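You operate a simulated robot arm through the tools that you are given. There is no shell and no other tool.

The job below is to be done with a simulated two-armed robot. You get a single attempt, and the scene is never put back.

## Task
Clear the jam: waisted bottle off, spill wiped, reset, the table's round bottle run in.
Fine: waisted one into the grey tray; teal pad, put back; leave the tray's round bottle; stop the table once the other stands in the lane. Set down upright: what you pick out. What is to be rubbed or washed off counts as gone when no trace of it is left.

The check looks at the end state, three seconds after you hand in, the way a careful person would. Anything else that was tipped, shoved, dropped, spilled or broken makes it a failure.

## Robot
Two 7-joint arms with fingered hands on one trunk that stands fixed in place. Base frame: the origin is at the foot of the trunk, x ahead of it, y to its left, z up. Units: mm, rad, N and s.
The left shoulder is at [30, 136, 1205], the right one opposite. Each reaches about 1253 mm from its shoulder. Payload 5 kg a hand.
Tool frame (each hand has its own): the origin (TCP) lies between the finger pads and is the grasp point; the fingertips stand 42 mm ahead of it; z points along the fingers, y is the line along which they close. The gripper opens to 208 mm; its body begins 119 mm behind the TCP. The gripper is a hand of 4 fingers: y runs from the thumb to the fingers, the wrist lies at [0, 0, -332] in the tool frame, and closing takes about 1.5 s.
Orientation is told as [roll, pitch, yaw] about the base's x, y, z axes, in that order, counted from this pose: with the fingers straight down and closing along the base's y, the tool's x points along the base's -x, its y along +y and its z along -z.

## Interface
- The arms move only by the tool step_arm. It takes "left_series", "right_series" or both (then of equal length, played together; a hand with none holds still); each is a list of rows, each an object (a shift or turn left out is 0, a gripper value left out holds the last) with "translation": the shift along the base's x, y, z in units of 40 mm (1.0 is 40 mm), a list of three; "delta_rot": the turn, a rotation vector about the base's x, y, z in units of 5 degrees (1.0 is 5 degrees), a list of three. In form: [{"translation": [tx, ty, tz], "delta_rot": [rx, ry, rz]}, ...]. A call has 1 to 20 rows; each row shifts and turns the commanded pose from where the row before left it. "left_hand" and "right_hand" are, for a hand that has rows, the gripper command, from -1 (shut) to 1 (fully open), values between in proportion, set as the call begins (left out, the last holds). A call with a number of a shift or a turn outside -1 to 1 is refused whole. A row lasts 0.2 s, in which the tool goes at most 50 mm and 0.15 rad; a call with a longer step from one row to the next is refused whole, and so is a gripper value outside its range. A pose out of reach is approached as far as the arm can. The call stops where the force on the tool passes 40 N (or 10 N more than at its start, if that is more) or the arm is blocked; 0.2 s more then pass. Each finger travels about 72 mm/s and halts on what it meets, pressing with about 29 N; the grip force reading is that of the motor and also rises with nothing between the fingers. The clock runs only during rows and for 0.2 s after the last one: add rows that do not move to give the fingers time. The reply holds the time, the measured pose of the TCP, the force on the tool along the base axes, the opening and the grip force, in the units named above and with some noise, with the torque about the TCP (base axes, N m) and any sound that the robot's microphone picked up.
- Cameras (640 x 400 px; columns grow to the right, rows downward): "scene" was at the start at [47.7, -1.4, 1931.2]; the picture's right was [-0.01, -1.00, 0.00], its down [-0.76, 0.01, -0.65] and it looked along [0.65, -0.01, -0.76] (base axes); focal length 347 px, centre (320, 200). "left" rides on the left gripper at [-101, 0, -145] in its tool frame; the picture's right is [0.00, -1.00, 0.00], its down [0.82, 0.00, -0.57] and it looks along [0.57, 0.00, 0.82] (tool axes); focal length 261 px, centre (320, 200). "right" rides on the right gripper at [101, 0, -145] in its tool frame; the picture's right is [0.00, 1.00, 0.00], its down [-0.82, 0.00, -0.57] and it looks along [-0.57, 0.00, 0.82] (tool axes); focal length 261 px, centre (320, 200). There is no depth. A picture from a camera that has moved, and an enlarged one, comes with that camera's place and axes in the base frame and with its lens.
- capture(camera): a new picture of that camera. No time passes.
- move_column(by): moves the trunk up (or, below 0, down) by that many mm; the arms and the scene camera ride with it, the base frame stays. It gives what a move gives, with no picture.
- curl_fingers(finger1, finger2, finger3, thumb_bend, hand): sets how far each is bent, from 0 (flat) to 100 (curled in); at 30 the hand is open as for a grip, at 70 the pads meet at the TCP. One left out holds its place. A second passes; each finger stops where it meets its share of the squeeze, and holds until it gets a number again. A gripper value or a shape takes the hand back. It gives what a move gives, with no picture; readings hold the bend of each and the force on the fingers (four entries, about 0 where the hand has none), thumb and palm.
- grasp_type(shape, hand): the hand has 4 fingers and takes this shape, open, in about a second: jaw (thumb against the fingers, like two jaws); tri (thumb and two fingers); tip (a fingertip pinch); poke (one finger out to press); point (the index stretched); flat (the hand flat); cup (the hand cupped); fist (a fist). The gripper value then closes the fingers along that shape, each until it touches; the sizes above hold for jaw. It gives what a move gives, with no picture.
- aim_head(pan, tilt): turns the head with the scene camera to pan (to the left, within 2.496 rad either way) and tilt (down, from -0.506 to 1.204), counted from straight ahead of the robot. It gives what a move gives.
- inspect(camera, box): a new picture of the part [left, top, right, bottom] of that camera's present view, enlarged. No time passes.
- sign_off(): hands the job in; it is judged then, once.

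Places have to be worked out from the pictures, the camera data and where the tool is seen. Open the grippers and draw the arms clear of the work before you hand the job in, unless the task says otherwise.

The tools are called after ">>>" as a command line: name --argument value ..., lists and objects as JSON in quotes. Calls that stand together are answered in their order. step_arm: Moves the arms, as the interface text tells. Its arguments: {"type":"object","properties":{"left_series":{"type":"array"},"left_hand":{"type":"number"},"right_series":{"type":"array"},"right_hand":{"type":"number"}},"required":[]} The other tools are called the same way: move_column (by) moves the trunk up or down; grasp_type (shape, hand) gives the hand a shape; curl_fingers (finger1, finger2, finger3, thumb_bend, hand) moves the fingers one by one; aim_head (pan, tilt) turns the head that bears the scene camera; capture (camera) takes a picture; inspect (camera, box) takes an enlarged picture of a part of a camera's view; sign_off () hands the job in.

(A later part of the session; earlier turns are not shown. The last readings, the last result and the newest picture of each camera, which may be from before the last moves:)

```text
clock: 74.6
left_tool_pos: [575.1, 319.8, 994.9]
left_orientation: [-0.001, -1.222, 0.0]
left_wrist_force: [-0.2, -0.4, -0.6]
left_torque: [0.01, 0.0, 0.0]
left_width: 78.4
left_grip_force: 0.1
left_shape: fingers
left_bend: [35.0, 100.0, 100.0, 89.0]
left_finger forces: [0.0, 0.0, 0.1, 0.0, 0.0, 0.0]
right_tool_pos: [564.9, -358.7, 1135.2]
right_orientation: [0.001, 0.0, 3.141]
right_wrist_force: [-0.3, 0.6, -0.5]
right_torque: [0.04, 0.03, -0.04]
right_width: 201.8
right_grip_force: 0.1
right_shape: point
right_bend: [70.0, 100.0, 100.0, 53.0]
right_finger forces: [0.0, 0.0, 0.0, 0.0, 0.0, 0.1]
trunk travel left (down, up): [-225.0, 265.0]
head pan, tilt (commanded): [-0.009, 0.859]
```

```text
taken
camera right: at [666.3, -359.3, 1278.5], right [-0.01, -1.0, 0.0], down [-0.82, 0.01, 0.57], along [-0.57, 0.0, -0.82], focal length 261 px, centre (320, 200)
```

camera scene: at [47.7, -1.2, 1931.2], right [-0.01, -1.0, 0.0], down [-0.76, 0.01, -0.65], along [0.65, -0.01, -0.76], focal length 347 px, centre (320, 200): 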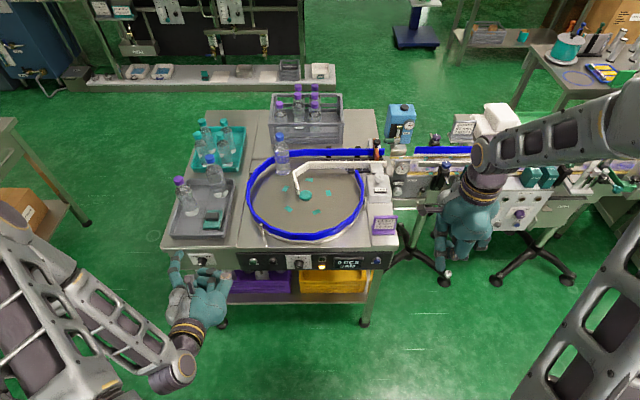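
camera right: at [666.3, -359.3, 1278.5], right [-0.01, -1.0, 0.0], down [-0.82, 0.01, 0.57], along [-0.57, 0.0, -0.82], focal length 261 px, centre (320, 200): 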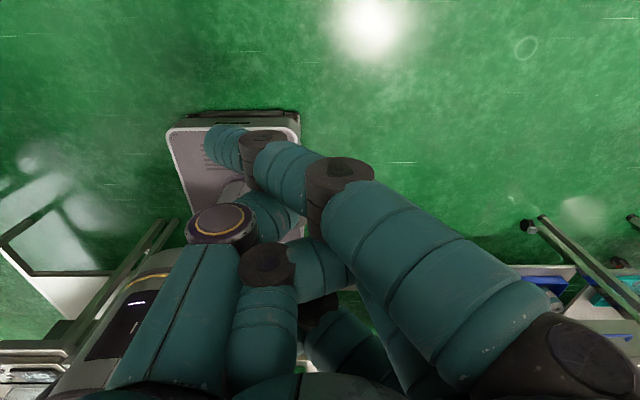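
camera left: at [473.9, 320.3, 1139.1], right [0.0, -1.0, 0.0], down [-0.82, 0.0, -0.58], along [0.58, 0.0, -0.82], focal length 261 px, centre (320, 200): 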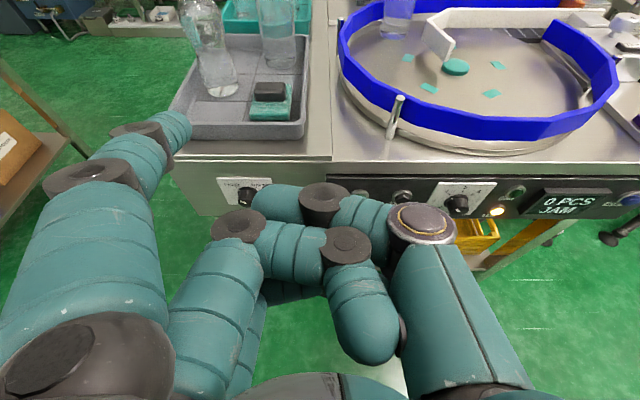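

The right hand is mirrored now. I pitch it forward by 70° while lowering a little, and straighten its index likewise.

>>> step_arm --right_series '[{"translation": [0, 0.1, -0.2], "delta_rot": [0, -1, 0]}, {"translation": [0, 0.1, -0.2], "delta_rot": [0, -1, 0]}, {"translation": [0, 0.1, -0.2], "delta_rot": [0, -1, 0]}, {"translation": [0, 0.1, -0.2], "delta_rot": [0, -1, 0]}, {"translation": [0, 0.1, -0.2], "delta_rot": [0, -1, 0]}, {"translation": [0, 0.1, -0.2], "delta_rot": [0, -1, 0]}, {"translation": [0, 0.1, -0.2], "delta_rot": [0, -1, 0]}, {"translation": [0, 0.1, -0.2], "delta_rot": [0, -1, 0]}, {"translation": [0, 0.1, -0.2], "delta_rot": [0, -1, 0]}, {"translation": [0, 0.1, -0.2], "delta_rot": [0, -1, 0]}, {"translation": [0, 0.1, -0.2], "delta_rot": [0, -1, 0]}, {"translation": [0, 0.1, -0.2], "delta_rot": [0, -1, 0]}, {"translation": [0, 0.1, -0.2], "delta_rot": [0, -1, 0]}, {"translation": [0, 0.1, -0.2], "delta_rot": [0, -1, 0]}]'

>>> curl_fingers --hand "right" --finger1 35 --finger2 100 --finger3 100 --thumb_bend 90

>>> capture --camera "right"

>>> capture --camera "scene"

```text
clock: 77.6
left_tool_pos: [575.0, 318.4, 995.8]
left_orientation: [0.001, -1.222, -0.001]
left_wrist_force: [-0.3, -0.5, -0.7]
left_torque: [0.0, 0.03, 0.08]
left_width: 78.6
left_grip_force: 0.0
left_shape: fingers
left_bend: [35.0, 100.0, 100.0, 89.0]
left_finger forces: [0.0, 0.1, 0.0, 0.1, 0.0, 0.0]
right_tool_pos: [591.8, -314.6, 1014.1]
right_orientation: [-0.002, 1.223, 3.138]
right_wrist_force: [0.8, -1.0, -0.5]
right_torque: [0.02, 0.05, 0.09]
right_width: 201.8
right_grip_force: 0.0
right_shape: point
right_bend: [70.0, 100.0, 100.0, 53.0]
right_finger forces: [0.0, 0.0, 0.0, 0.0, 0.1, 0.1]
right hand out of reach, approached as far as the arm can: row 9, 10, 11
trunk travel left (down, up): [-225.0, 265.0]
head pan, tilt (commanded): [-0.009, 0.859]
```

```text
clock: 78.6
left_tool_pos: [575.2, 319.3, 995.3]
left_orientation: [0.001, -1.221, 0.0]
left_wrist_force: [-0.3, -0.2, 1.0]
left_torque: [0.0, 0.0, -0.01]
left_width: 78.8
left_grip_force: 0.0
left_shape: fingers
left_bend: [35.0, 100.0, 100.0, 89.0]
left_finger forces: [0.1, 0.0, 0.1, 0.1, 0.0, 0.0]
right_tool_pos: [591.7, -313.2, 1014.8]
right_orientation: [0.0, 1.219, -3.141]
right_wrist_force: [0.5, -0.2, -1.3]
right_torque: [-0.03, -0.01, -0.01]
right_width: 78.8
right_grip_force: 0.1
right_shape: fingers
right_bend: [35.0, 100.0, 100.0, 89.0]
right_finger forces: [0.1, 0.0, 0.0, 0.0, 0.0, 0.0]
trunk travel left (down, up): [-225.0, 265.0]
head pan, tilt (commanded): [-0.009, 0.859]
```

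```text
taken
camera right: at [490.2, -314.1, 1157.9], right [0.0, -1.0, 0.0], down [-0.82, 0.0, -0.57], along [0.57, 0.0, -0.82], focal length 261 px, centre (320, 200)
```

right: 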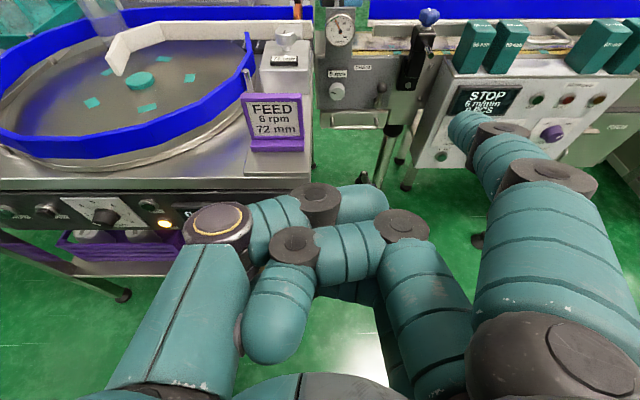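

```text
taken
camera scene: at [47.4, -1.3, 1931.2], right [-0.01, -1.0, 0.0], down [-0.76, 0.01, -0.65], along [0.65, -0.01, -0.76], focal length 347 px, centre (320, 200)
```

scene: 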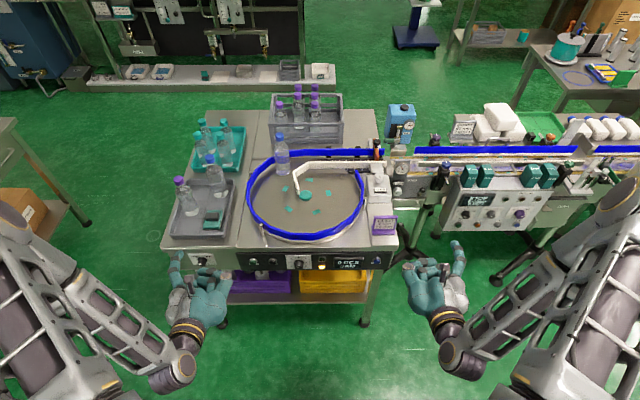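

Both hands are ready in mirrored poses. I zoom in on the panel from the right camera, then bring the right hand down in front of RESET, still about 70 mm away from it.

>>> inspect --camera "right" --box '[0, 185, 210, 260]'

>>> step_arm --right_series '[{"translation": [0.05, 0.47, -0.66]}, {"translation": [0.05, 0.47, -0.66]}, {"translation": [0.05, 0.47, -0.66]}, {"translation": [0.05, 0.47, -0.66]}, {"translation": [0.05, 0.47, -0.66]}, {"translation": [0.05, 0.47, -0.66]}, {"translation": [0.05, 0.47, -0.66]}, {"translation": [0.05, 0.47, -0.66]}, {"translation": [0.05, 0.47, -0.66]}, {"translation": [0.05, 0.47, -0.6]}, {"translation": [0, 0, 0]}]'

>>> capture --camera "right"

>>> inspect --camera "scene" --box '[320, 220, 430, 320]'

```text
3.05 times, centred on (105, 222) of right
camera zoom: at [490.2, -314.1, 1157.9], right [0.0, -1.0, 0.0], down [-0.82, 0.0, -0.57], along [0.57, 0.0, -0.82], focal length 794 px, centre (975, 131)
```

zoom: 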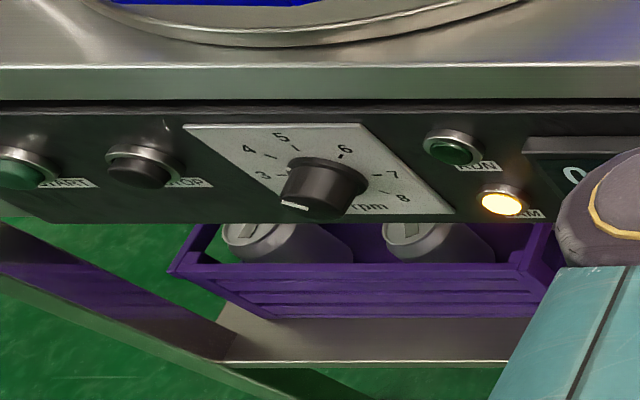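

```text
clock: 81.0
left_tool_pos: [574.9, 320.8, 995.1]
left_orientation: [0.0, -1.222, 0.001]
left_wrist_force: [0.4, 0.3, -0.6]
left_torque: [0.0, 0.03, 0.01]
left_width: 78.5
left_grip_force: 0.1
left_shape: fingers
left_bend: [35.0, 100.0, 100.0, 89.0]
left_finger forces: [0.1, 0.0, 0.1, 0.0, 0.0, 0.0]
right_tool_pos: [611.8, -123.9, 752.4]
right_orientation: [0.001, 1.221, -3.143]
right_wrist_force: [0.5, -1.2, 0.7]
right_torque: [0.02, 0.0, -0.02]
right_width: 78.6
right_grip_force: 0.0
right_shape: fingers
right_bend: [35.0, 100.0, 100.0, 89.0]
right_finger forces: [0.0, 0.0, 0.1, 0.0, 0.0, 0.0]
trunk travel left (down, up): [-225.0, 265.0]
head pan, tilt (commanded): [-0.009, 0.859]
```

```text
taken
camera right: at [510.9, -126.1, 896.0], right [0.0, -1.0, 0.0], down [-0.82, 0.0, -0.57], along [0.57, 0.0, -0.82], focal length 261 px, centre (320, 200)
```

right: 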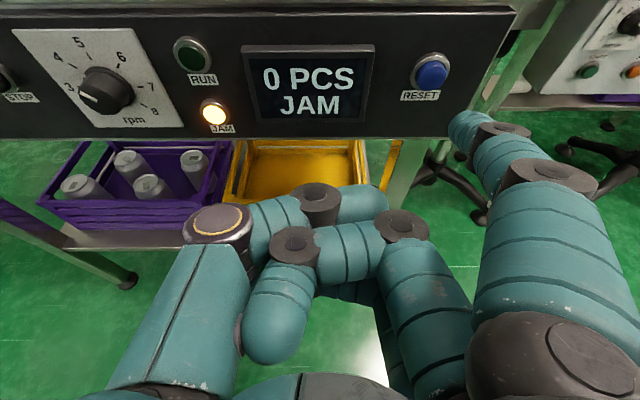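

```text
4.00 times, centred on (375, 270) of scene
camera zoom: at [47.3, -1.8, 1931.3], right [-0.01, -1.0, 0.0], down [-0.76, 0.01, -0.65], along [0.65, -0.01, -0.76], focal length 1388 px, centre (100, -80)
```

zoom: 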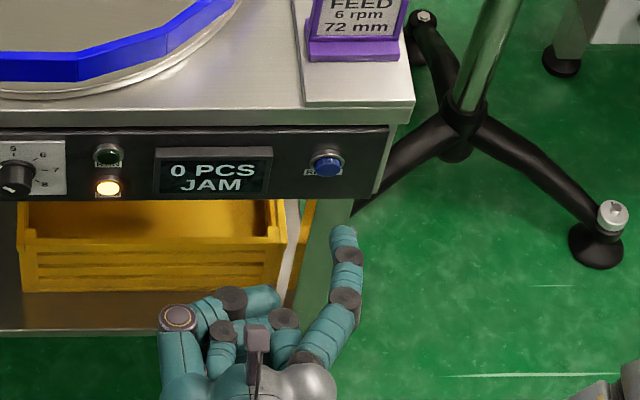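

Now the panel reads clearly: RUN, JAM lit, "0 PCS JAM", RESET blue button at (432,72). I zoom in on the dial and RESET for detail.

>>> inspect --camera "right" --box '[0, 15, 200, 140]'

>>> inspect --camera "right" --box '[380, 30, 540, 160]'

```text
3.20 times, centred on (100, 78) of right
camera zoom: at [510.9, -126.1, 896.0], right [0.0, -1.0, 0.0], down [-0.82, 0.0, -0.57], along [0.57, 0.0, -0.82], focal length 834 px, centre (1024, 592)
```

zoom: 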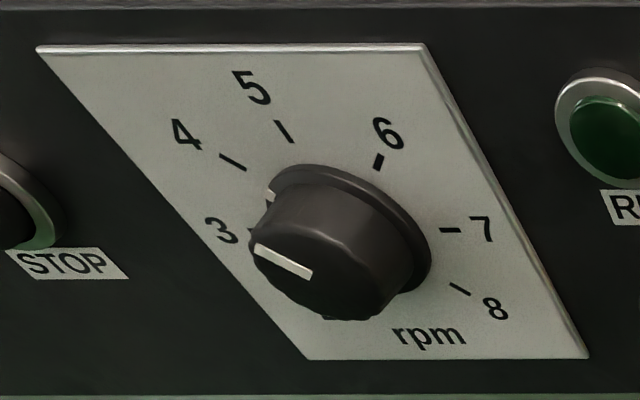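

```text
3.08 times, centred on (460, 95) of right
camera zoom: at [510.9, -126.1, 896.0], right [0.0, -1.0, 0.0], down [-0.82, 0.0, -0.57], along [0.57, 0.0, -0.82], focal length 802 px, centre (-111, 523)
```

zoom: 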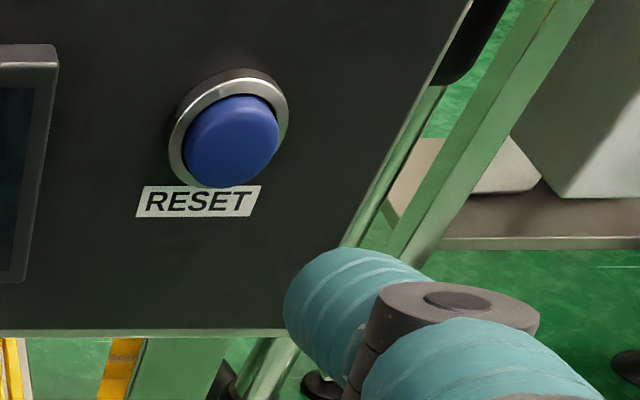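

RESET and my fingertip are both in view. Before pressing, I zoom harder on the dial ticks, because the mark at 6 looks bolder than the others.

>>> inspect --camera "right" --box '[50, 30, 160, 115]'

>>> inspect --camera "scene" --box '[280, 248, 320, 275]'

>>> inspect --camera "scene" --box '[365, 165, 405, 240]'

```text
4.71 times, centred on (105, 72) of right
camera zoom: at [510.9, -126.1, 896.0], right [0.0, -1.0, 0.0], down [-0.82, 0.0, -0.57], along [0.57, 0.0, -0.82], focal length 1227 px, centre (1332, 800)
```

zoom: 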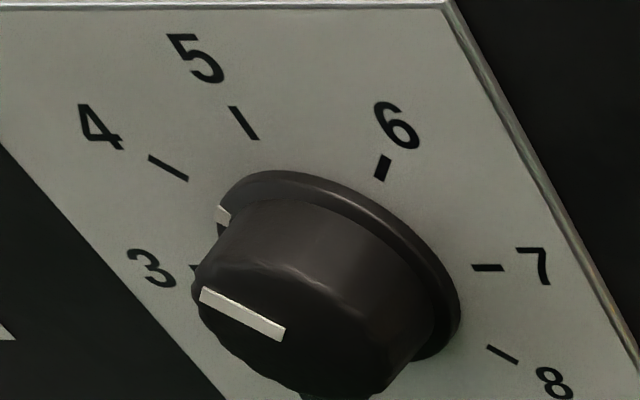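

```text
14.81 times, centred on (300, 262) of scene
camera zoom: at [47.3, -1.8, 1931.3], right [-0.01, -1.0, 0.0], down [-0.76, 0.01, -0.65], along [0.65, -0.01, -0.76], focal length 5142 px, centre (616, -711)
```

zoom: 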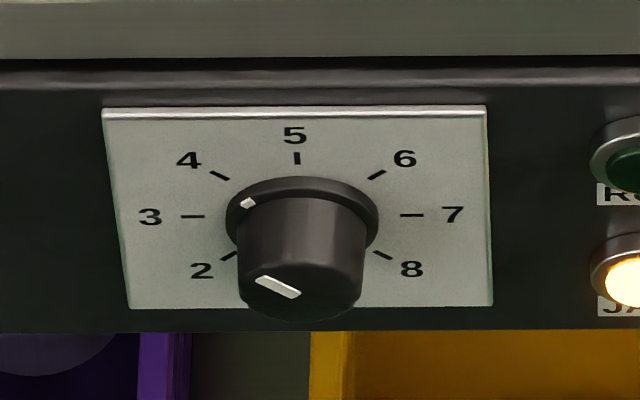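

```text
5.33 times, centred on (385, 202) of scene
camera zoom: at [47.3, -1.8, 1931.3], right [-0.01, -1.0, 0.0], down [-0.76, 0.01, -0.65], along [0.65, -0.01, -0.76], focal length 1851 px, centre (-27, 187)
```

zoom: 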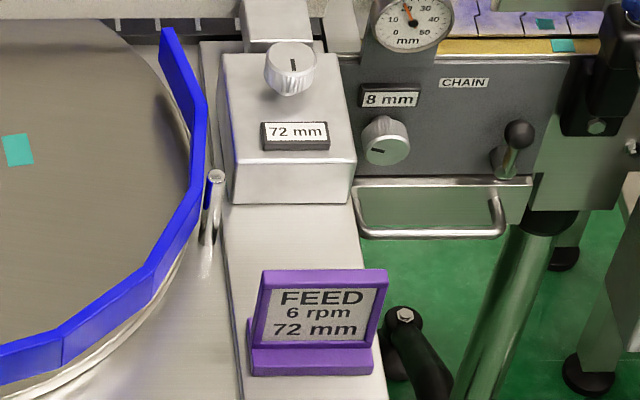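

The dial reads about 3.7 rpm (all ticks are alike); I leave it as the task doesn't ask for a change. RESET's face triangulates to (733, −225, 771.5) and my right fingertip to about (662, −226, 780), so I drop 8 mm and approach to ~12 mm short.

>>> step_arm --right_series '[{"translation": [0.2, 0, -0.2]}, {"translation": [0.5, 0, 0]}, {"translation": [0.4, 0, 0]}, {"translation": [0.3, 0, 0]}, {"translation": [0, 0, 0]}]'

>>> capture --camera "right"

>>> inspect --camera "scene" --box '[330, 230, 410, 300]'

```text
clock: 82.2
left_tool_pos: [575.1, 318.6, 995.1]
left_orientation: [0.001, -1.223, 0.0]
left_wrist_force: [-0.3, -0.1, 0.3]
left_torque: [0.01, -0.01, -0.03]
left_width: 78.5
left_grip_force: 0.2
left_shape: fingers
left_bend: [35.0, 100.0, 100.0, 89.0]
left_finger forces: [0.0, 0.1, 0.0, 0.1, 0.0, 0.0]
right_tool_pos: [666.2, -125.0, 744.9]
right_orientation: [0.0, 1.22, -3.142]
right_wrist_force: [0.0, -0.2, -0.2]
right_torque: [-0.03, 0.0, 0.05]
right_width: 78.6
right_grip_force: 0.0
right_shape: fingers
right_bend: [35.0, 100.0, 100.0, 89.0]
right_finger forces: [0.0, 0.0, 0.0, 0.0, 0.1, 0.0]
trunk travel left (down, up): [-225.0, 265.0]
head pan, tilt (commanded): [-0.009, 0.859]
```

```text
taken
camera right: at [565.8, -126.0, 888.2], right [0.0, -1.0, 0.0], down [-0.82, 0.0, -0.57], along [0.57, 0.0, -0.82], focal length 261 px, centre (320, 200)
```

right: 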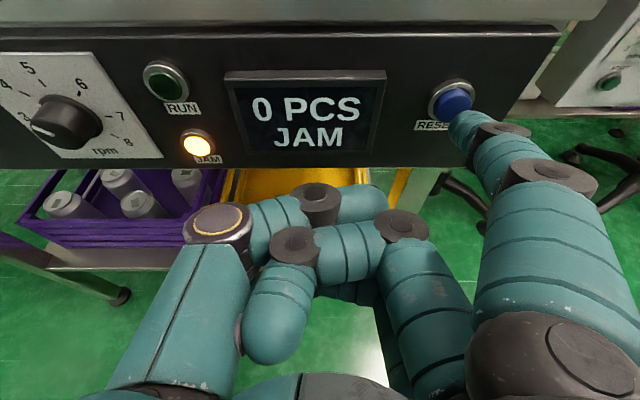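

```text
5.71 times, centred on (370, 265) of scene
camera zoom: at [47.4, -1.5, 1931.2], right [-0.01, -1.0, 0.0], down [-0.76, 0.01, -0.65], along [0.65, -0.01, -0.76], focal length 1983 px, centre (34, -171)
```

zoom: 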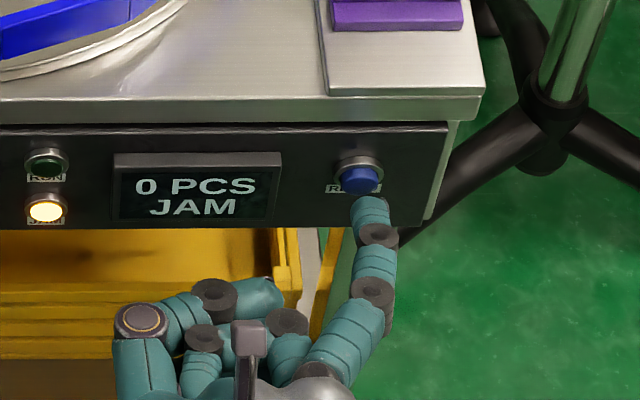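

The fingertip is at button height but about 4 mm too far right. I shift +4 mm in y and creep forward in 4 mm rows until force shows.

>>> step_arm --right_series '[{"translation": [0.05, 0.11, 0]}, {"translation": [0.1, 0, 0]}, {"translation": [0.1, 0, 0]}, {"translation": [0, 0, 0]}]'

>>> inspect --camera "right" --box '[200, 60, 540, 200]'

```text
clock: 83.2
left_tool_pos: [575.7, 319.6, 995.6]
left_orientation: [0.001, -1.223, -0.001]
left_wrist_force: [0.7, -0.1, 0.5]
left_torque: [0.0, -0.01, -0.01]
left_width: 78.5
left_grip_force: 0.2
left_shape: fingers
left_bend: [35.0, 100.0, 100.0, 89.0]
left_finger forces: [0.1, 0.0, 0.1, 0.1, 0.0, 0.0]
right_tool_pos: [678.7, -119.3, 743.8]
right_orientation: [-0.002, 1.22, -3.143]
right_wrist_force: [-2.3, -0.1, -0.3]
right_torque: [0.05, -0.05, -0.17]
right_width: 78.7
right_grip_force: 1.3
right_shape: fingers
right_bend: [35.0, 100.0, 100.0, 89.0]
right_finger forces: [2.0, 0.1, 0.0, 0.0, 0.1, 0.0]
trunk travel left (down, up): [-225.0, 265.0]
head pan, tilt (commanded): [-0.009, 0.859]
heard: click
```

```text
1.88 times, centred on (370, 130) of right
camera zoom: at [575.8, -121.7, 887.9], right [0.0, -1.0, 0.0], down [-0.82, 0.0, -0.57], along [0.57, 0.0, -0.82], focal length 491 px, centre (226, 332)
```

zoom: 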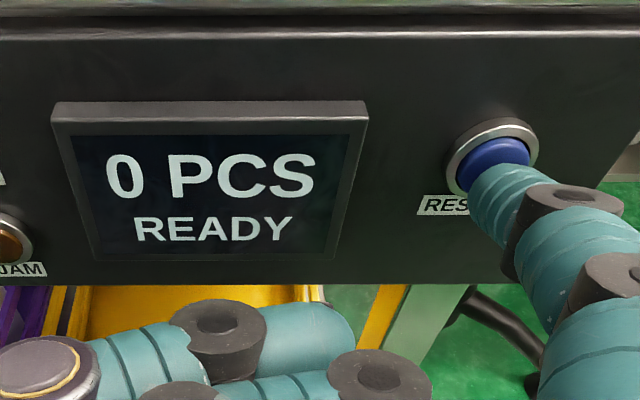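

Click: the display now reads "0 PCS READY" and the JAM lamp is out. I withdraw the right hand straight back and then away up and to the right.

>>> step_arm --right_series '[{"translation": [-0.5, 0, 0]}, {"translation": [-0.8, 0, 0]}, {"translation": [-0.8, 0, 0]}, {"translation": [0, -0.6, 0.6]}, {"translation": [0, -0.7, 0.7]}, {"translation": [0, -0.7, 0.7]}, {"translation": [0, -0.7, 0.7]}, {"translation": [0, -0.7, 0.7]}, {"translation": [0, -0.7, 0.7]}, {"translation": [0, 0, 0.5]}, {"translation": [0, 0, 0]}]'

>>> capture --camera "scene"

>>> capture --camera "left"

```text
clock: 85.6
left_tool_pos: [574.2, 320.1, 994.7]
left_orientation: [0.003, -1.223, -0.003]
left_wrist_force: [-0.4, -0.7, 0.3]
left_torque: [0.02, 0.0, 0.02]
left_width: 78.9
left_grip_force: 0.1
left_shape: fingers
left_bend: [35.0, 100.0, 100.0, 89.0]
left_finger forces: [0.0, 0.1, 0.0, 0.1, 0.0, 0.0]
right_tool_pos: [593.7, -284.8, 928.7]
right_orientation: [-0.002, 1.22, 3.14]
right_wrist_force: [-0.1, -0.8, 0.4]
right_torque: [0.05, -0.01, 0.03]
right_width: 78.8
right_grip_force: 0.0
right_shape: fingers
right_bend: [35.0, 100.0, 100.0, 89.0]
right_finger forces: [0.0, 0.1, 0.1, 0.0, 0.0, 0.1]
trunk travel left (down, up): [-225.0, 265.0]
head pan, tilt (commanded): [-0.009, 0.859]
```

```text
taken
camera scene: at [47.4, -2.1, 1931.2], right [-0.01, -1.0, 0.0], down [-0.76, 0.01, -0.65], along [0.65, -0.01, -0.76], focal length 347 px, centre (320, 200)
```

scene: 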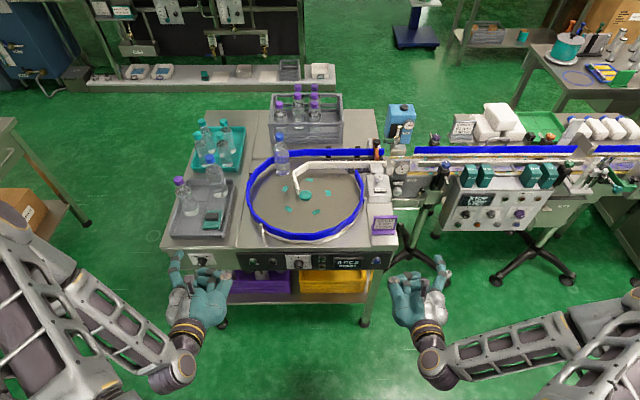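

```text
taken
camera left: at [473.9, 319.7, 1139.2], right [0.0, -1.0, 0.0], down [-0.82, 0.0, -0.58], along [0.58, 0.0, -0.82], focal length 261 px, centre (320, 200)
```

left: 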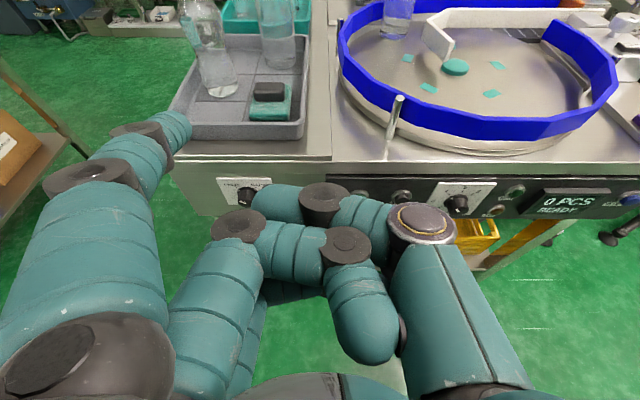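

READY, and the JAM lamp is out. Next I bring the left index in front of START (about (733, 250, 772)), stopping roughly 60 mm short.

>>> step_arm --left_series '[{"translation": [0.1, -0.4875, -0.697]}, {"translation": [0.1, -0.4875, -0.697]}, {"translation": [0.1, -0.4875, -0.697]}, {"translation": [0.1, -0.4875, -0.697]}, {"translation": [0.1, -0.4875, -0.697]}, {"translation": [0.1, -0.4875, -0.697]}, {"translation": [0.1, -0.4875, -0.697]}, {"translation": [0.1, -0.4875, -0.697]}, {"translation": [0.1, -0.4875, -0.697]}, {"translation": [0, 0, 0]}]'

>>> capture --camera "left"

>>> inspect --camera "scene" --box '[190, 230, 330, 320]'

```text
clock: 87.8
left_tool_pos: [609.0, 143.9, 744.6]
left_orientation: [0.0, -1.22, -0.001]
left_wrist_force: [0.5, -0.1, 0.7]
left_torque: [-0.02, -0.01, -0.02]
left_width: 78.5
left_grip_force: 0.0
left_shape: fingers
left_bend: [35.0, 100.0, 100.0, 89.0]
left_finger forces: [0.0, 0.0, 0.0, 0.0, 0.1, 0.0]
right_tool_pos: [593.0, -283.7, 928.0]
right_orientation: [0.0, 1.218, -3.143]
right_wrist_force: [-0.2, -0.4, 0.1]
right_torque: [-0.03, 0.01, -0.03]
right_width: 78.5
right_grip_force: 0.0
right_shape: fingers
right_bend: [35.0, 100.0, 100.0, 89.0]
right_finger forces: [0.1, 0.0, 0.1, 0.1, 0.0, 0.1]
trunk travel left (down, up): [-225.0, 265.0]
head pan, tilt (commanded): [-0.009, 0.859]
```

```text
taken
camera left: at [508.8, 144.8, 888.7], right [0.0, -1.0, 0.0], down [-0.82, 0.0, -0.58], along [0.58, 0.0, -0.82], focal length 261 px, centre (320, 200)
```

left: 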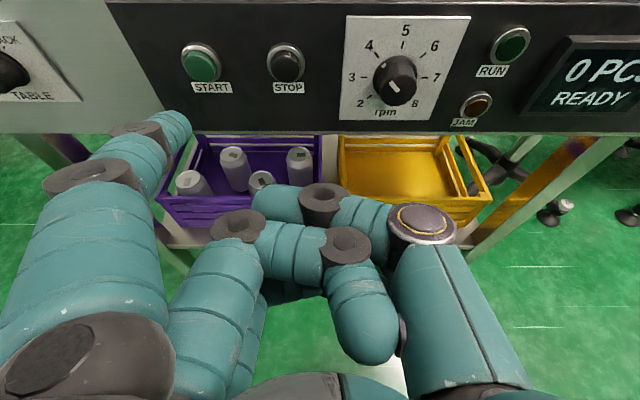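

```text
4.44 times, centred on (260, 275) of scene
camera zoom: at [47.3, -1.3, 1931.3], right [-0.01, -1.0, 0.0], down [-0.76, 0.01, -0.65], along [0.65, -0.01, -0.76], focal length 1542 px, centre (587, -133)
```

zoom: 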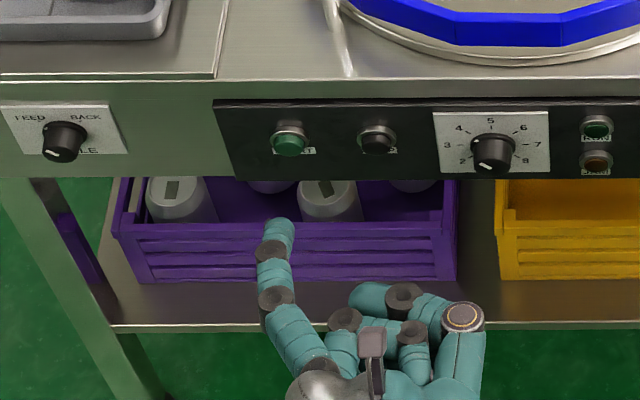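

A head-on view of the panel at last. I zoom on the dial and the selector for a definite reading.

>>> inspect --camera "left" --box '[335, 10, 475, 130]'

>>> inspect --camera "left" --box '[0, 10, 110, 120]'

>>> inspect --camera "left" --box '[140, 20, 320, 140]'

```text
3.33 times, centred on (405, 70) of left
camera zoom: at [508.8, 144.8, 888.7], right [0.0, -1.0, 0.0], down [-0.82, 0.0, -0.58], along [0.58, 0.0, -0.82], focal length 869 px, centre (37, 633)
```

zoom: 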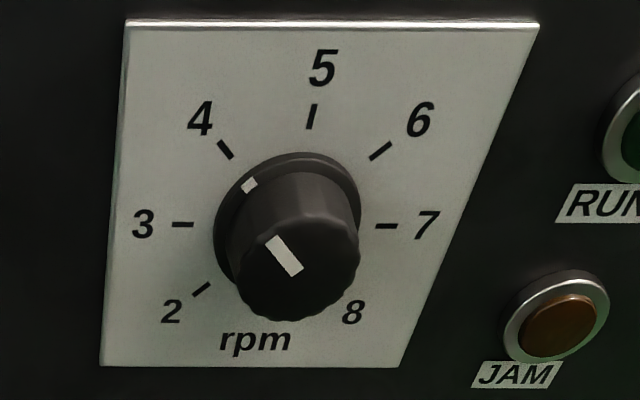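

```text
3.64 times, centred on (55, 65) of left
camera zoom: at [508.8, 144.8, 888.7], right [0.0, -1.0, 0.0], down [-0.82, 0.0, -0.58], along [0.58, 0.0, -0.82], focal length 948 px, centre (1284, 691)
```

zoom: 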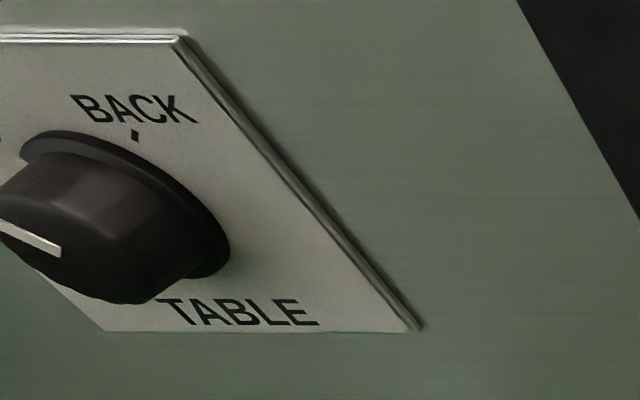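

```text
3.33 times, centred on (230, 80) of left
camera zoom: at [508.8, 144.8, 888.7], right [0.0, -1.0, 0.0], down [-0.82, 0.0, -0.58], along [0.58, 0.0, -0.82], focal length 869 px, centre (620, 600)
```

zoom: 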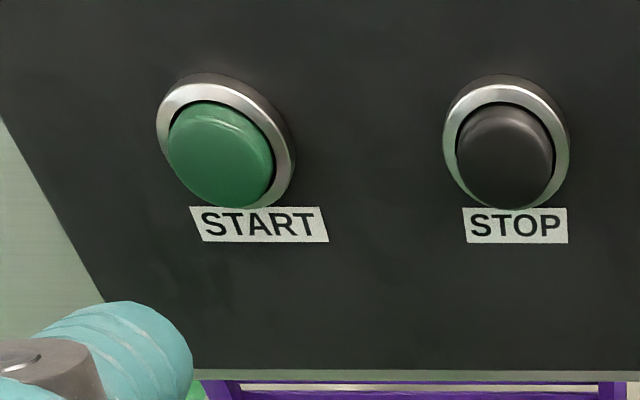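

The dial points at 4 and START/STOP resolve to (733, 248, 771) and (733, 175, 770). I approach START to about 15 mm and verify alignment.

>>> step_arm --left_series '[{"translation": [0.4, -0.03, -0.03]}, {"translation": [0.5, 0, 0]}, {"translation": [0.45, 0, 0]}, {"translation": [0, 0, 0]}]'

>>> capture --camera "left"

>>> inspect --camera "scene" --box '[210, 235, 310, 300]'

>>> inspect --camera "scene" --box '[235, 110, 400, 235]'

```text
clock: 88.8
left_tool_pos: [665.5, 143.3, 742.2]
left_orientation: [0.0, -1.221, 0.0]
left_wrist_force: [-0.5, 0.4, 0.2]
left_torque: [0.06, 0.0, -0.01]
left_width: 78.7
left_grip_force: 0.0
left_shape: fingers
left_bend: [35.0, 100.0, 100.0, 89.0]
left_finger forces: [0.1, 0.0, 0.0, 0.0, 0.1, 0.0]
right_tool_pos: [593.7, -284.3, 928.7]
right_orientation: [0.001, 1.221, -3.14]
right_wrist_force: [-0.1, 0.6, 0.8]
right_torque: [0.01, -0.02, -0.05]
right_width: 78.8
right_grip_force: 0.0
right_shape: fingers
right_bend: [35.0, 100.0, 100.0, 89.0]
right_finger forces: [0.0, 0.0, 0.0, 0.1, 0.0, 0.0]
trunk travel left (down, up): [-225.0, 265.0]
head pan, tilt (commanded): [-0.009, 0.859]
```

```text
taken
camera left: at [562.9, 143.6, 887.1], right [0.0, -1.0, 0.0], down [-0.82, 0.0, -0.58], along [0.58, 0.0, -0.82], focal length 261 px, centre (320, 200)
```

left: 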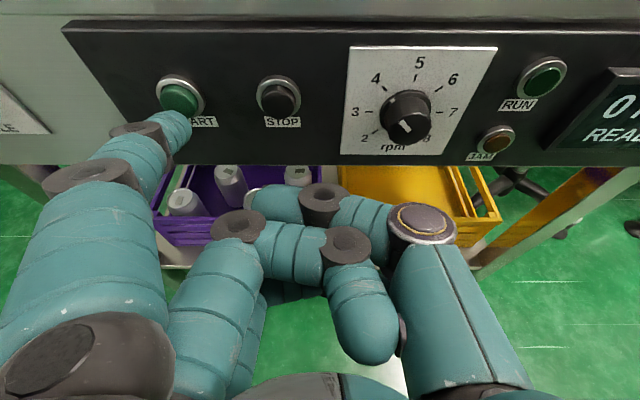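

```text
6.15 times, centred on (260, 268) of scene
camera zoom: at [47.3, -1.6, 1931.2], right [-0.01, -1.0, 0.0], down [-0.76, 0.01, -0.65], along [0.65, -0.01, -0.76], focal length 2136 px, centre (689, -215)
```

zoom: 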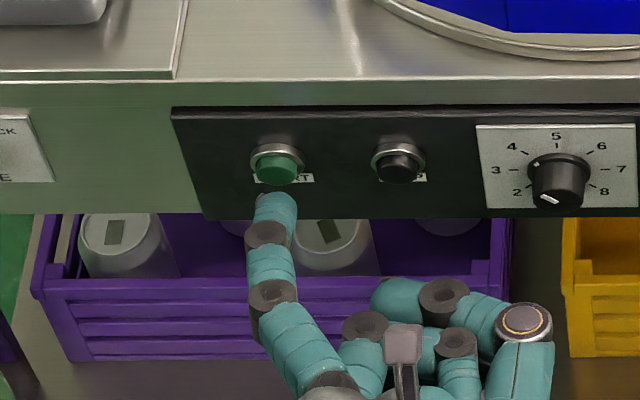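

```text
3.20 times, centred on (318, 172) of scene
camera zoom: at [47.3, -1.6, 1931.2], right [-0.01, -1.0, 0.0], down [-0.76, 0.01, -0.65], along [0.65, -0.01, -0.76], focal length 1111 px, centre (328, 288)
```

zoom: 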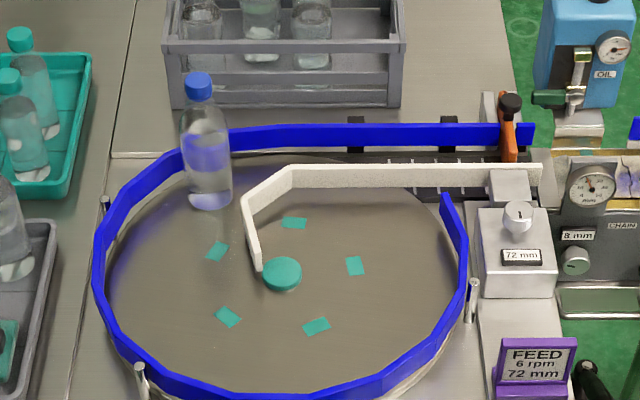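

The fingertip lines up with START from both views, and the table state is READY with the round bottle left of the lane mouth. I press START gently.

>>> step_arm --left_series '[{"translation": [0.15, 0, 0]}, {"translation": [0.12, 0, 0]}, {"translation": [0.08, 0, 0]}]'

>>> inspect --camera "scene" --box '[235, 110, 400, 280]'

```text
clock: 89.6
left_tool_pos: [677.6, 141.4, 742.5]
left_orientation: [0.0, -1.22, -0.001]
left_wrist_force: [-2.1, -0.7, 0.3]
left_torque: [-0.01, -0.05, 0.31]
left_width: 78.7
left_grip_force: 1.3
left_shape: fingers
left_bend: [35.0, 100.0, 100.0, 89.0]
left_finger forces: [3.0, 0.0, 0.1, 0.0, 0.0, 0.1]
right_tool_pos: [593.6, -284.3, 928.0]
right_orientation: [-0.001, 1.22, -3.142]
right_wrist_force: [1.2, 0.7, 0.2]
right_torque: [-0.02, -0.03, 0.01]
right_width: 78.6
right_grip_force: 0.1
right_shape: fingers
right_bend: [35.0, 100.0, 100.0, 89.0]
right_finger forces: [0.1, 0.0, 0.1, 0.1, 0.0, 0.0]
trunk travel left (down, up): [-225.0, 265.0]
head pan, tilt (commanded): [-0.009, 0.859]
heard: click
```

```text
2.35 times, centred on (318, 195) of scene
camera zoom: at [47.4, -1.6, 1931.2], right [-0.01, -1.0, 0.0], down [-0.76, 0.01, -0.65], along [0.65, -0.01, -0.76], focal length 817 px, centre (326, 212)
```

zoom: 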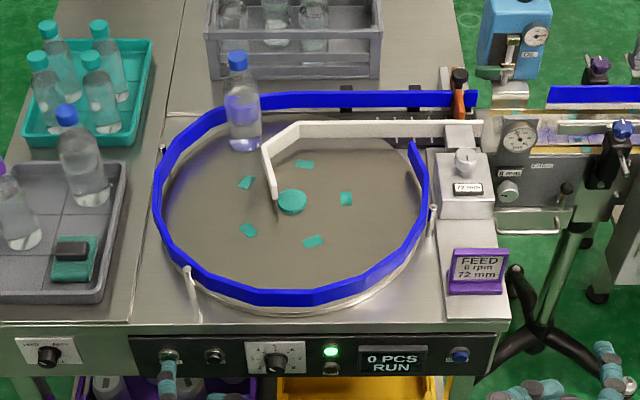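

RUN lamp lit, display "0 PCS RUN", and the bottle is heading for the lane. I back off START and move the finger in front of STOP.

>>> step_arm --left_series '[{"translation": [-0.55, 0, 0]}, {"translation": [0, -0.92, 0]}, {"translation": [0, -0.9, 0]}]'

>>> inspect --camera "scene" --box '[235, 110, 400, 280]'

>>> capture --camera "left"

```text
clock: 90.4
left_tool_pos: [656.7, 72.9, 742.4]
left_orientation: [0.005, -1.221, -0.001]
left_wrist_force: [-0.5, -0.3, -0.5]
left_torque: [-0.06, 0.03, -0.01]
left_width: 78.8
left_grip_force: 0.0
left_shape: fingers
left_bend: [35.0, 100.0, 100.0, 89.0]
left_finger forces: [0.0, 0.1, 0.0, 0.1, 0.1, 0.0]
right_tool_pos: [594.5, -284.7, 928.8]
right_orientation: [-0.002, 1.219, -3.141]
right_wrist_force: [-0.3, -1.0, -0.6]
right_torque: [-0.01, 0.02, 0.05]
right_width: 78.6
right_grip_force: 0.1
right_shape: fingers
right_bend: [35.0, 100.0, 100.0, 89.0]
right_finger forces: [0.0, 0.1, 0.1, 0.1, 0.1, 0.0]
trunk travel left (down, up): [-225.0, 265.0]
head pan, tilt (commanded): [-0.009, 0.859]
```

```text
2.35 times, centred on (318, 195) of scene
camera zoom: at [47.3, -2.0, 1931.2], right [-0.01, -1.0, 0.0], down [-0.76, 0.01, -0.65], along [0.65, -0.01, -0.76], focal length 817 px, centre (326, 212)
```

zoom: 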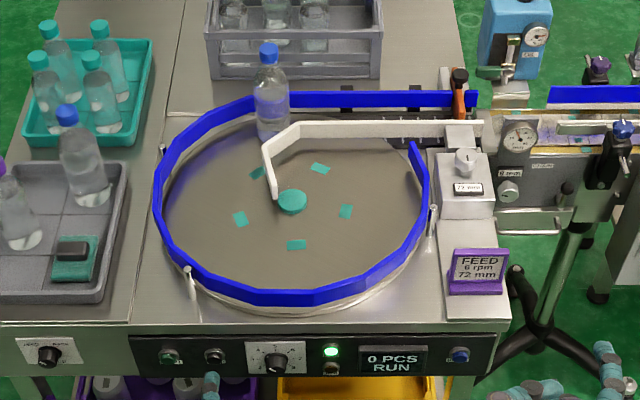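

```text
taken
camera left: at [555.4, 71.9, 886.9], right [0.0, -1.0, 0.0], down [-0.82, 0.0, -0.58], along [0.58, 0.0, -0.82], focal length 261 px, centre (320, 200)
```

left: 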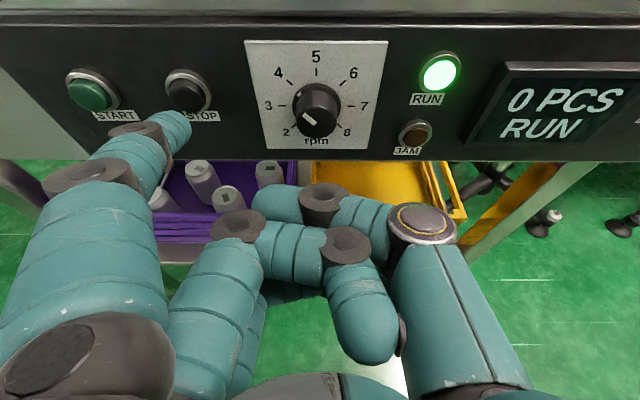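

The bottle is moving properly toward the lane mouth. I trim the finger position −4 mm in y and wait a few tenths, watching.

>>> step_arm --left_series '[{"translation": [0.15, -0.1, 0]}, {"translation": [0, 0, 0]}, {"translation": [0, 0, 0]}]'

>>> inspect --camera "scene" --box '[235, 110, 400, 280]'

>>> capture --camera "left"

```text
clock: 91.2
left_tool_pos: [662.5, 66.0, 742.5]
left_orientation: [-0.002, -1.222, 0.002]
left_wrist_force: [0.8, 0.1, -0.5]
left_torque: [0.02, 0.0, -0.01]
left_width: 79.0
left_grip_force: 0.2
left_shape: fingers
left_bend: [35.0, 100.0, 100.0, 89.0]
left_finger forces: [0.0, 0.0, 0.0, 0.0, 0.1, 0.0]
right_tool_pos: [593.6, -284.4, 928.3]
right_orientation: [0.003, 1.22, 3.141]
right_wrist_force: [-1.0, 0.0, -0.3]
right_torque: [-0.05, -0.03, 0.01]
right_width: 78.7
right_grip_force: 0.2
right_shape: fingers
right_bend: [35.0, 100.0, 100.0, 89.0]
right_finger forces: [0.1, 0.1, 0.0, 0.0, 0.0, 0.0]
trunk travel left (down, up): [-225.0, 265.0]
head pan, tilt (commanded): [-0.009, 0.859]
```

```text
2.35 times, centred on (318, 195) of scene
camera zoom: at [47.6, -1.8, 1931.2], right [-0.01, -1.0, 0.0], down [-0.76, 0.01, -0.65], along [0.65, -0.01, -0.76], focal length 817 px, centre (326, 212)
```

zoom: 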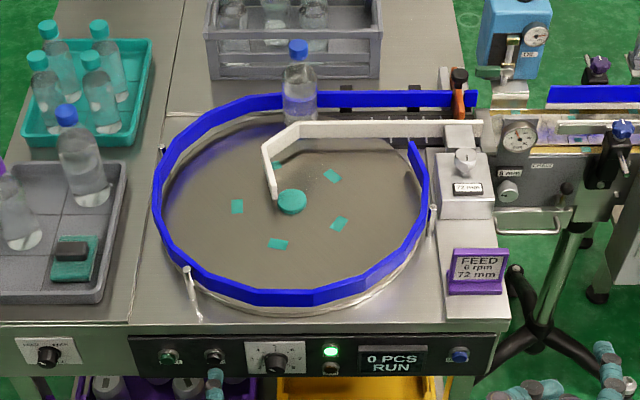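

```text
taken
camera left: at [561.6, 66.6, 887.0], right [0.0, -1.0, 0.0], down [-0.82, 0.0, -0.58], along [0.58, 0.0, -0.82], focal length 261 px, centre (320, 200)
```

left: 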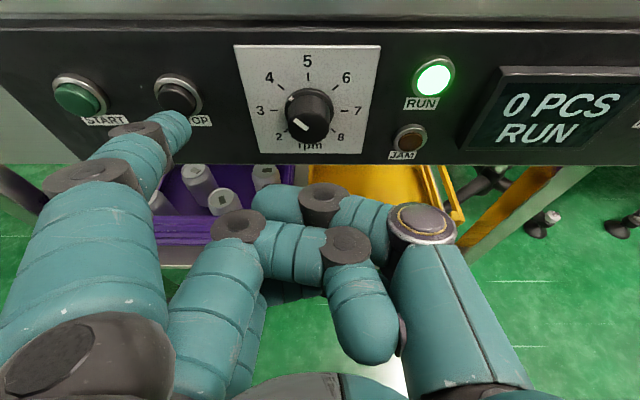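

The bottle is entering the lane upright, counter still 0. I nudge y by +2 mm and wait another 0.6 s.

>>> step_arm --left_series '[{"translation": [0, 0.05, 0]}, {"translation": [0, 0, 0]}, {"translation": [0, 0, 0]}, {"translation": [0, 0, 0]}]'

>>> inspect --camera "scene" --box '[235, 110, 400, 280]'

```text
clock: 92.2
left_tool_pos: [663.4, 68.8, 744.1]
left_orientation: [0.001, -1.223, -0.001]
left_wrist_force: [0.0, 0.3, 0.1]
left_torque: [-0.01, -0.01, 0.01]
left_width: 78.8
left_grip_force: 0.0
left_shape: fingers
left_bend: [35.0, 100.0, 100.0, 89.0]
left_finger forces: [0.0, 0.1, 0.1, 0.1, 0.0, 0.0]
right_tool_pos: [593.6, -284.6, 927.8]
right_orientation: [0.0, 1.22, -3.142]
right_wrist_force: [0.4, 1.1, 0.1]
right_torque: [0.0, -0.01, 0.02]
right_width: 78.7
right_grip_force: 0.1
right_shape: fingers
right_bend: [35.0, 100.0, 100.0, 89.0]
right_finger forces: [0.1, 0.0, 0.1, 0.0, 0.1, 0.0]
trunk travel left (down, up): [-225.0, 265.0]
head pan, tilt (commanded): [-0.009, 0.859]
```

```text
2.35 times, centred on (318, 195) of scene
camera zoom: at [47.5, -1.6, 1931.2], right [-0.01, -1.0, 0.0], down [-0.76, 0.01, -0.65], along [0.65, -0.01, -0.76], focal length 817 px, centre (326, 212)
```

zoom: 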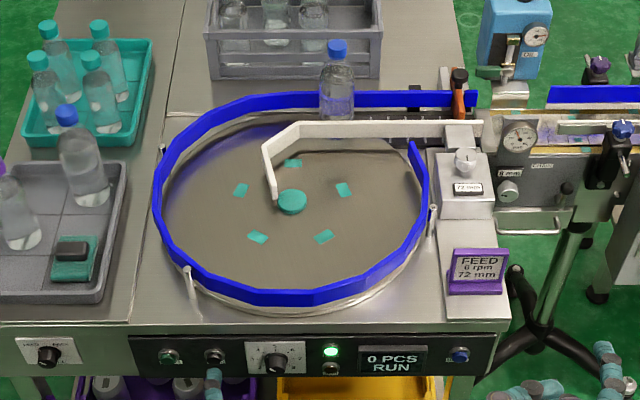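

The bottle stands inside the lane now at about y≈−34, still moving; counter 0. I wait another 0.6 s for it to run fully in.

>>> step_arm --left_series '[{"translation": [0, 0, 0]}, {"translation": [0, 0, 0]}]'

>>> inspect --camera "scene" --box '[235, 110, 400, 280]'

```text
clock: 92.8
left_tool_pos: [662.8, 68.6, 742.3]
left_orientation: [-0.001, -1.222, 0.0]
left_wrist_force: [0.6, 1.4, 0.7]
left_torque: [0.01, -0.01, -0.02]
left_width: 78.7
left_grip_force: 0.1
left_shape: fingers
left_bend: [35.0, 100.0, 100.0, 89.0]
left_finger forces: [0.0, 0.0, 0.0, 0.0, 0.1, 0.0]
right_tool_pos: [594.1, -284.2, 928.5]
right_orientation: [0.0, 1.22, -3.141]
right_wrist_force: [0.1, 0.6, 0.1]
right_torque: [-0.02, 0.03, 0.01]
right_width: 78.6
right_grip_force: 0.1
right_shape: fingers
right_bend: [35.0, 100.0, 100.0, 89.0]
right_finger forces: [0.0, 0.1, 0.0, 0.0, 0.0, 0.0]
trunk travel left (down, up): [-225.0, 265.0]
head pan, tilt (commanded): [-0.009, 0.859]
```

```text
2.35 times, centred on (318, 195) of scene
camera zoom: at [47.5, -1.6, 1931.2], right [-0.01, -1.0, 0.0], down [-0.76, 0.01, -0.65], along [0.65, -0.01, -0.76], focal length 817 px, centre (326, 212)
```

zoom: 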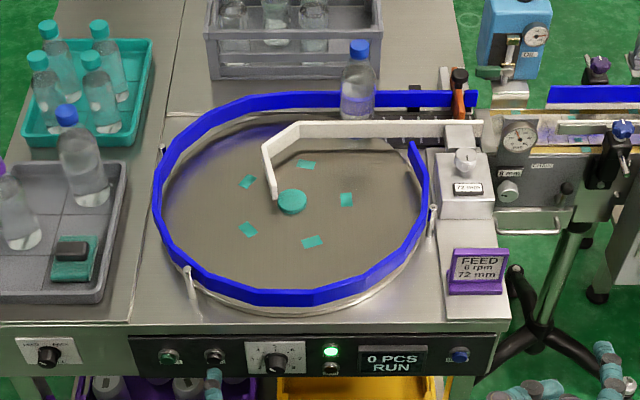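

It's at about y≈−70 and still gliding on; counter still 0. I wait another 0.6 s.

>>> step_arm --left_series '[{"translation": [0, 0, 0]}, {"translation": [0, 0, 0]}]'

>>> inspect --camera "scene" --box '[235, 110, 400, 280]'

>>> inspect --camera "scene" --box '[310, 115, 400, 175]'

```text
clock: 93.4
left_tool_pos: [662.6, 68.8, 743.6]
left_orientation: [0.001, -1.222, 0.0]
left_wrist_force: [0.4, 0.8, 0.4]
left_torque: [0.01, -0.01, 0.0]
left_width: 78.7
left_grip_force: 0.0
left_shape: fingers
left_bend: [35.0, 100.0, 100.0, 89.0]
left_finger forces: [0.0, 0.0, 0.1, 0.0, 0.0, 0.1]
right_tool_pos: [594.6, -284.4, 928.4]
right_orientation: [0.0, 1.219, -3.142]
right_wrist_force: [-0.8, 0.1, -0.6]
right_torque: [0.04, -0.02, 0.0]
right_width: 78.9
right_grip_force: 0.1
right_shape: fingers
right_bend: [35.0, 100.0, 100.0, 89.0]
right_finger forces: [0.0, 0.0, 0.0, 0.0, 0.0, 0.0]
trunk travel left (down, up): [-225.0, 265.0]
head pan, tilt (commanded): [-0.009, 0.859]
```

```text
2.35 times, centred on (318, 195) of scene
camera zoom: at [47.5, -1.6, 1931.2], right [-0.01, -1.0, 0.0], down [-0.76, 0.01, -0.65], along [0.65, -0.01, -0.76], focal length 817 px, centre (326, 212)
```

zoom: 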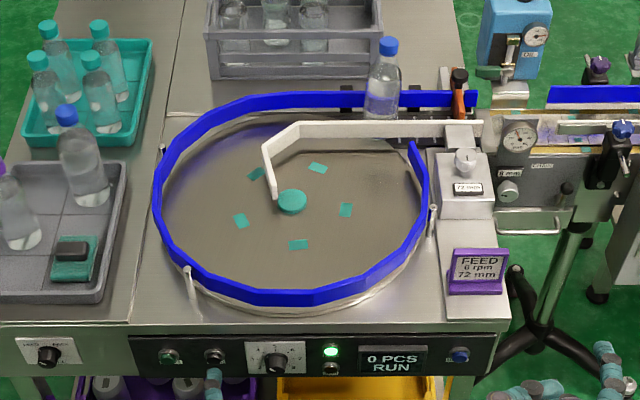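

```text
6.67 times, centred on (355, 145) of scene
camera zoom: at [47.5, -1.6, 1931.2], right [-0.01, -1.0, 0.0], down [-0.76, 0.01, -0.65], along [0.65, -0.01, -0.76], focal length 2314 px, centre (87, 567)
```

zoom: 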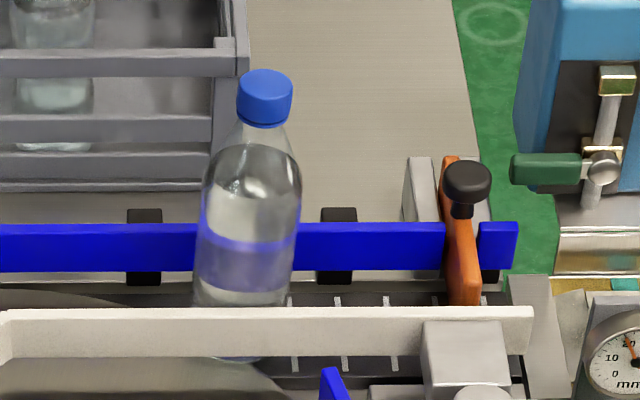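

The bottle has ridden off the disc onto the lane's chain, upright, at about y≈−120. I bring the finger to within ~5 mm of STOP while watching.

>>> step_arm --left_series '[{"translation": [0.2, 0, 0]}]'

>>> inspect --camera "scene" --box '[235, 110, 400, 280]'

>>> inspect --camera "left" --box '[40, 60, 640, 200]'

```text
clock: 93.8
left_tool_pos: [671.8, 67.0, 742.7]
left_orientation: [0.002, -1.221, 0.001]
left_wrist_force: [-0.6, 0.0, -0.6]
left_torque: [0.02, -0.03, 0.01]
left_width: 78.6
left_grip_force: 0.0
left_shape: fingers
left_bend: [35.0, 100.0, 100.0, 89.0]
left_finger forces: [0.1, 0.0, 0.0, 0.1, 0.0, 0.1]
right_tool_pos: [593.5, -284.0, 927.8]
right_orientation: [0.0, 1.22, -3.142]
right_wrist_force: [0.3, 0.0, -0.7]
right_torque: [-0.03, -0.03, -0.01]
right_width: 78.8
right_grip_force: 0.1
right_shape: fingers
right_bend: [35.0, 100.0, 100.0, 89.0]
right_finger forces: [0.0, 0.0, 0.1, 0.0, 0.1, 0.0]
trunk travel left (down, up): [-225.0, 265.0]
head pan, tilt (commanded): [-0.009, 0.859]
```

```text
2.35 times, centred on (318, 195) of scene
camera zoom: at [47.8, -1.7, 1931.2], right [-0.01, -1.0, 0.0], down [-0.76, 0.01, -0.65], along [0.65, -0.01, -0.76], focal length 817 px, centre (326, 212)
```

zoom: 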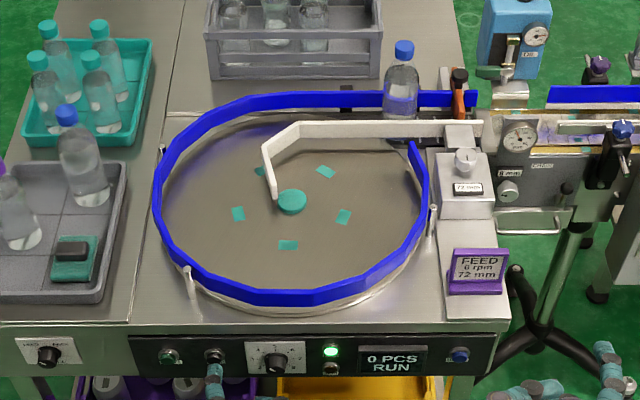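

```text
1.07 times, centred on (340, 130) of left (not enlarged: the box is as wide or as high as the picture)
camera zoom: at [569.7, 68.3, 887.0], right [0.0, -1.0, 0.0], down [-0.82, 0.0, -0.58], along [0.58, 0.0, -0.82], focal length 278 px, centre (299, 275)
```

zoom: 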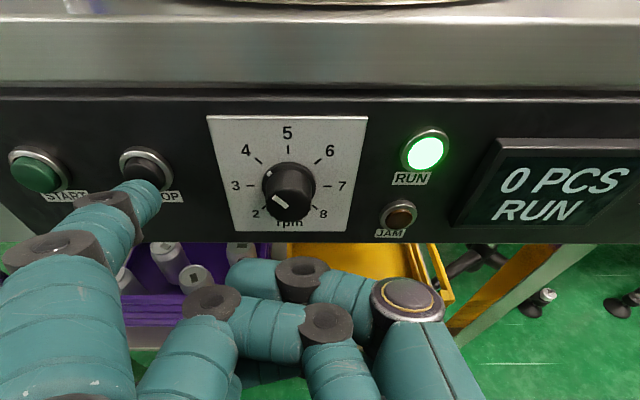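

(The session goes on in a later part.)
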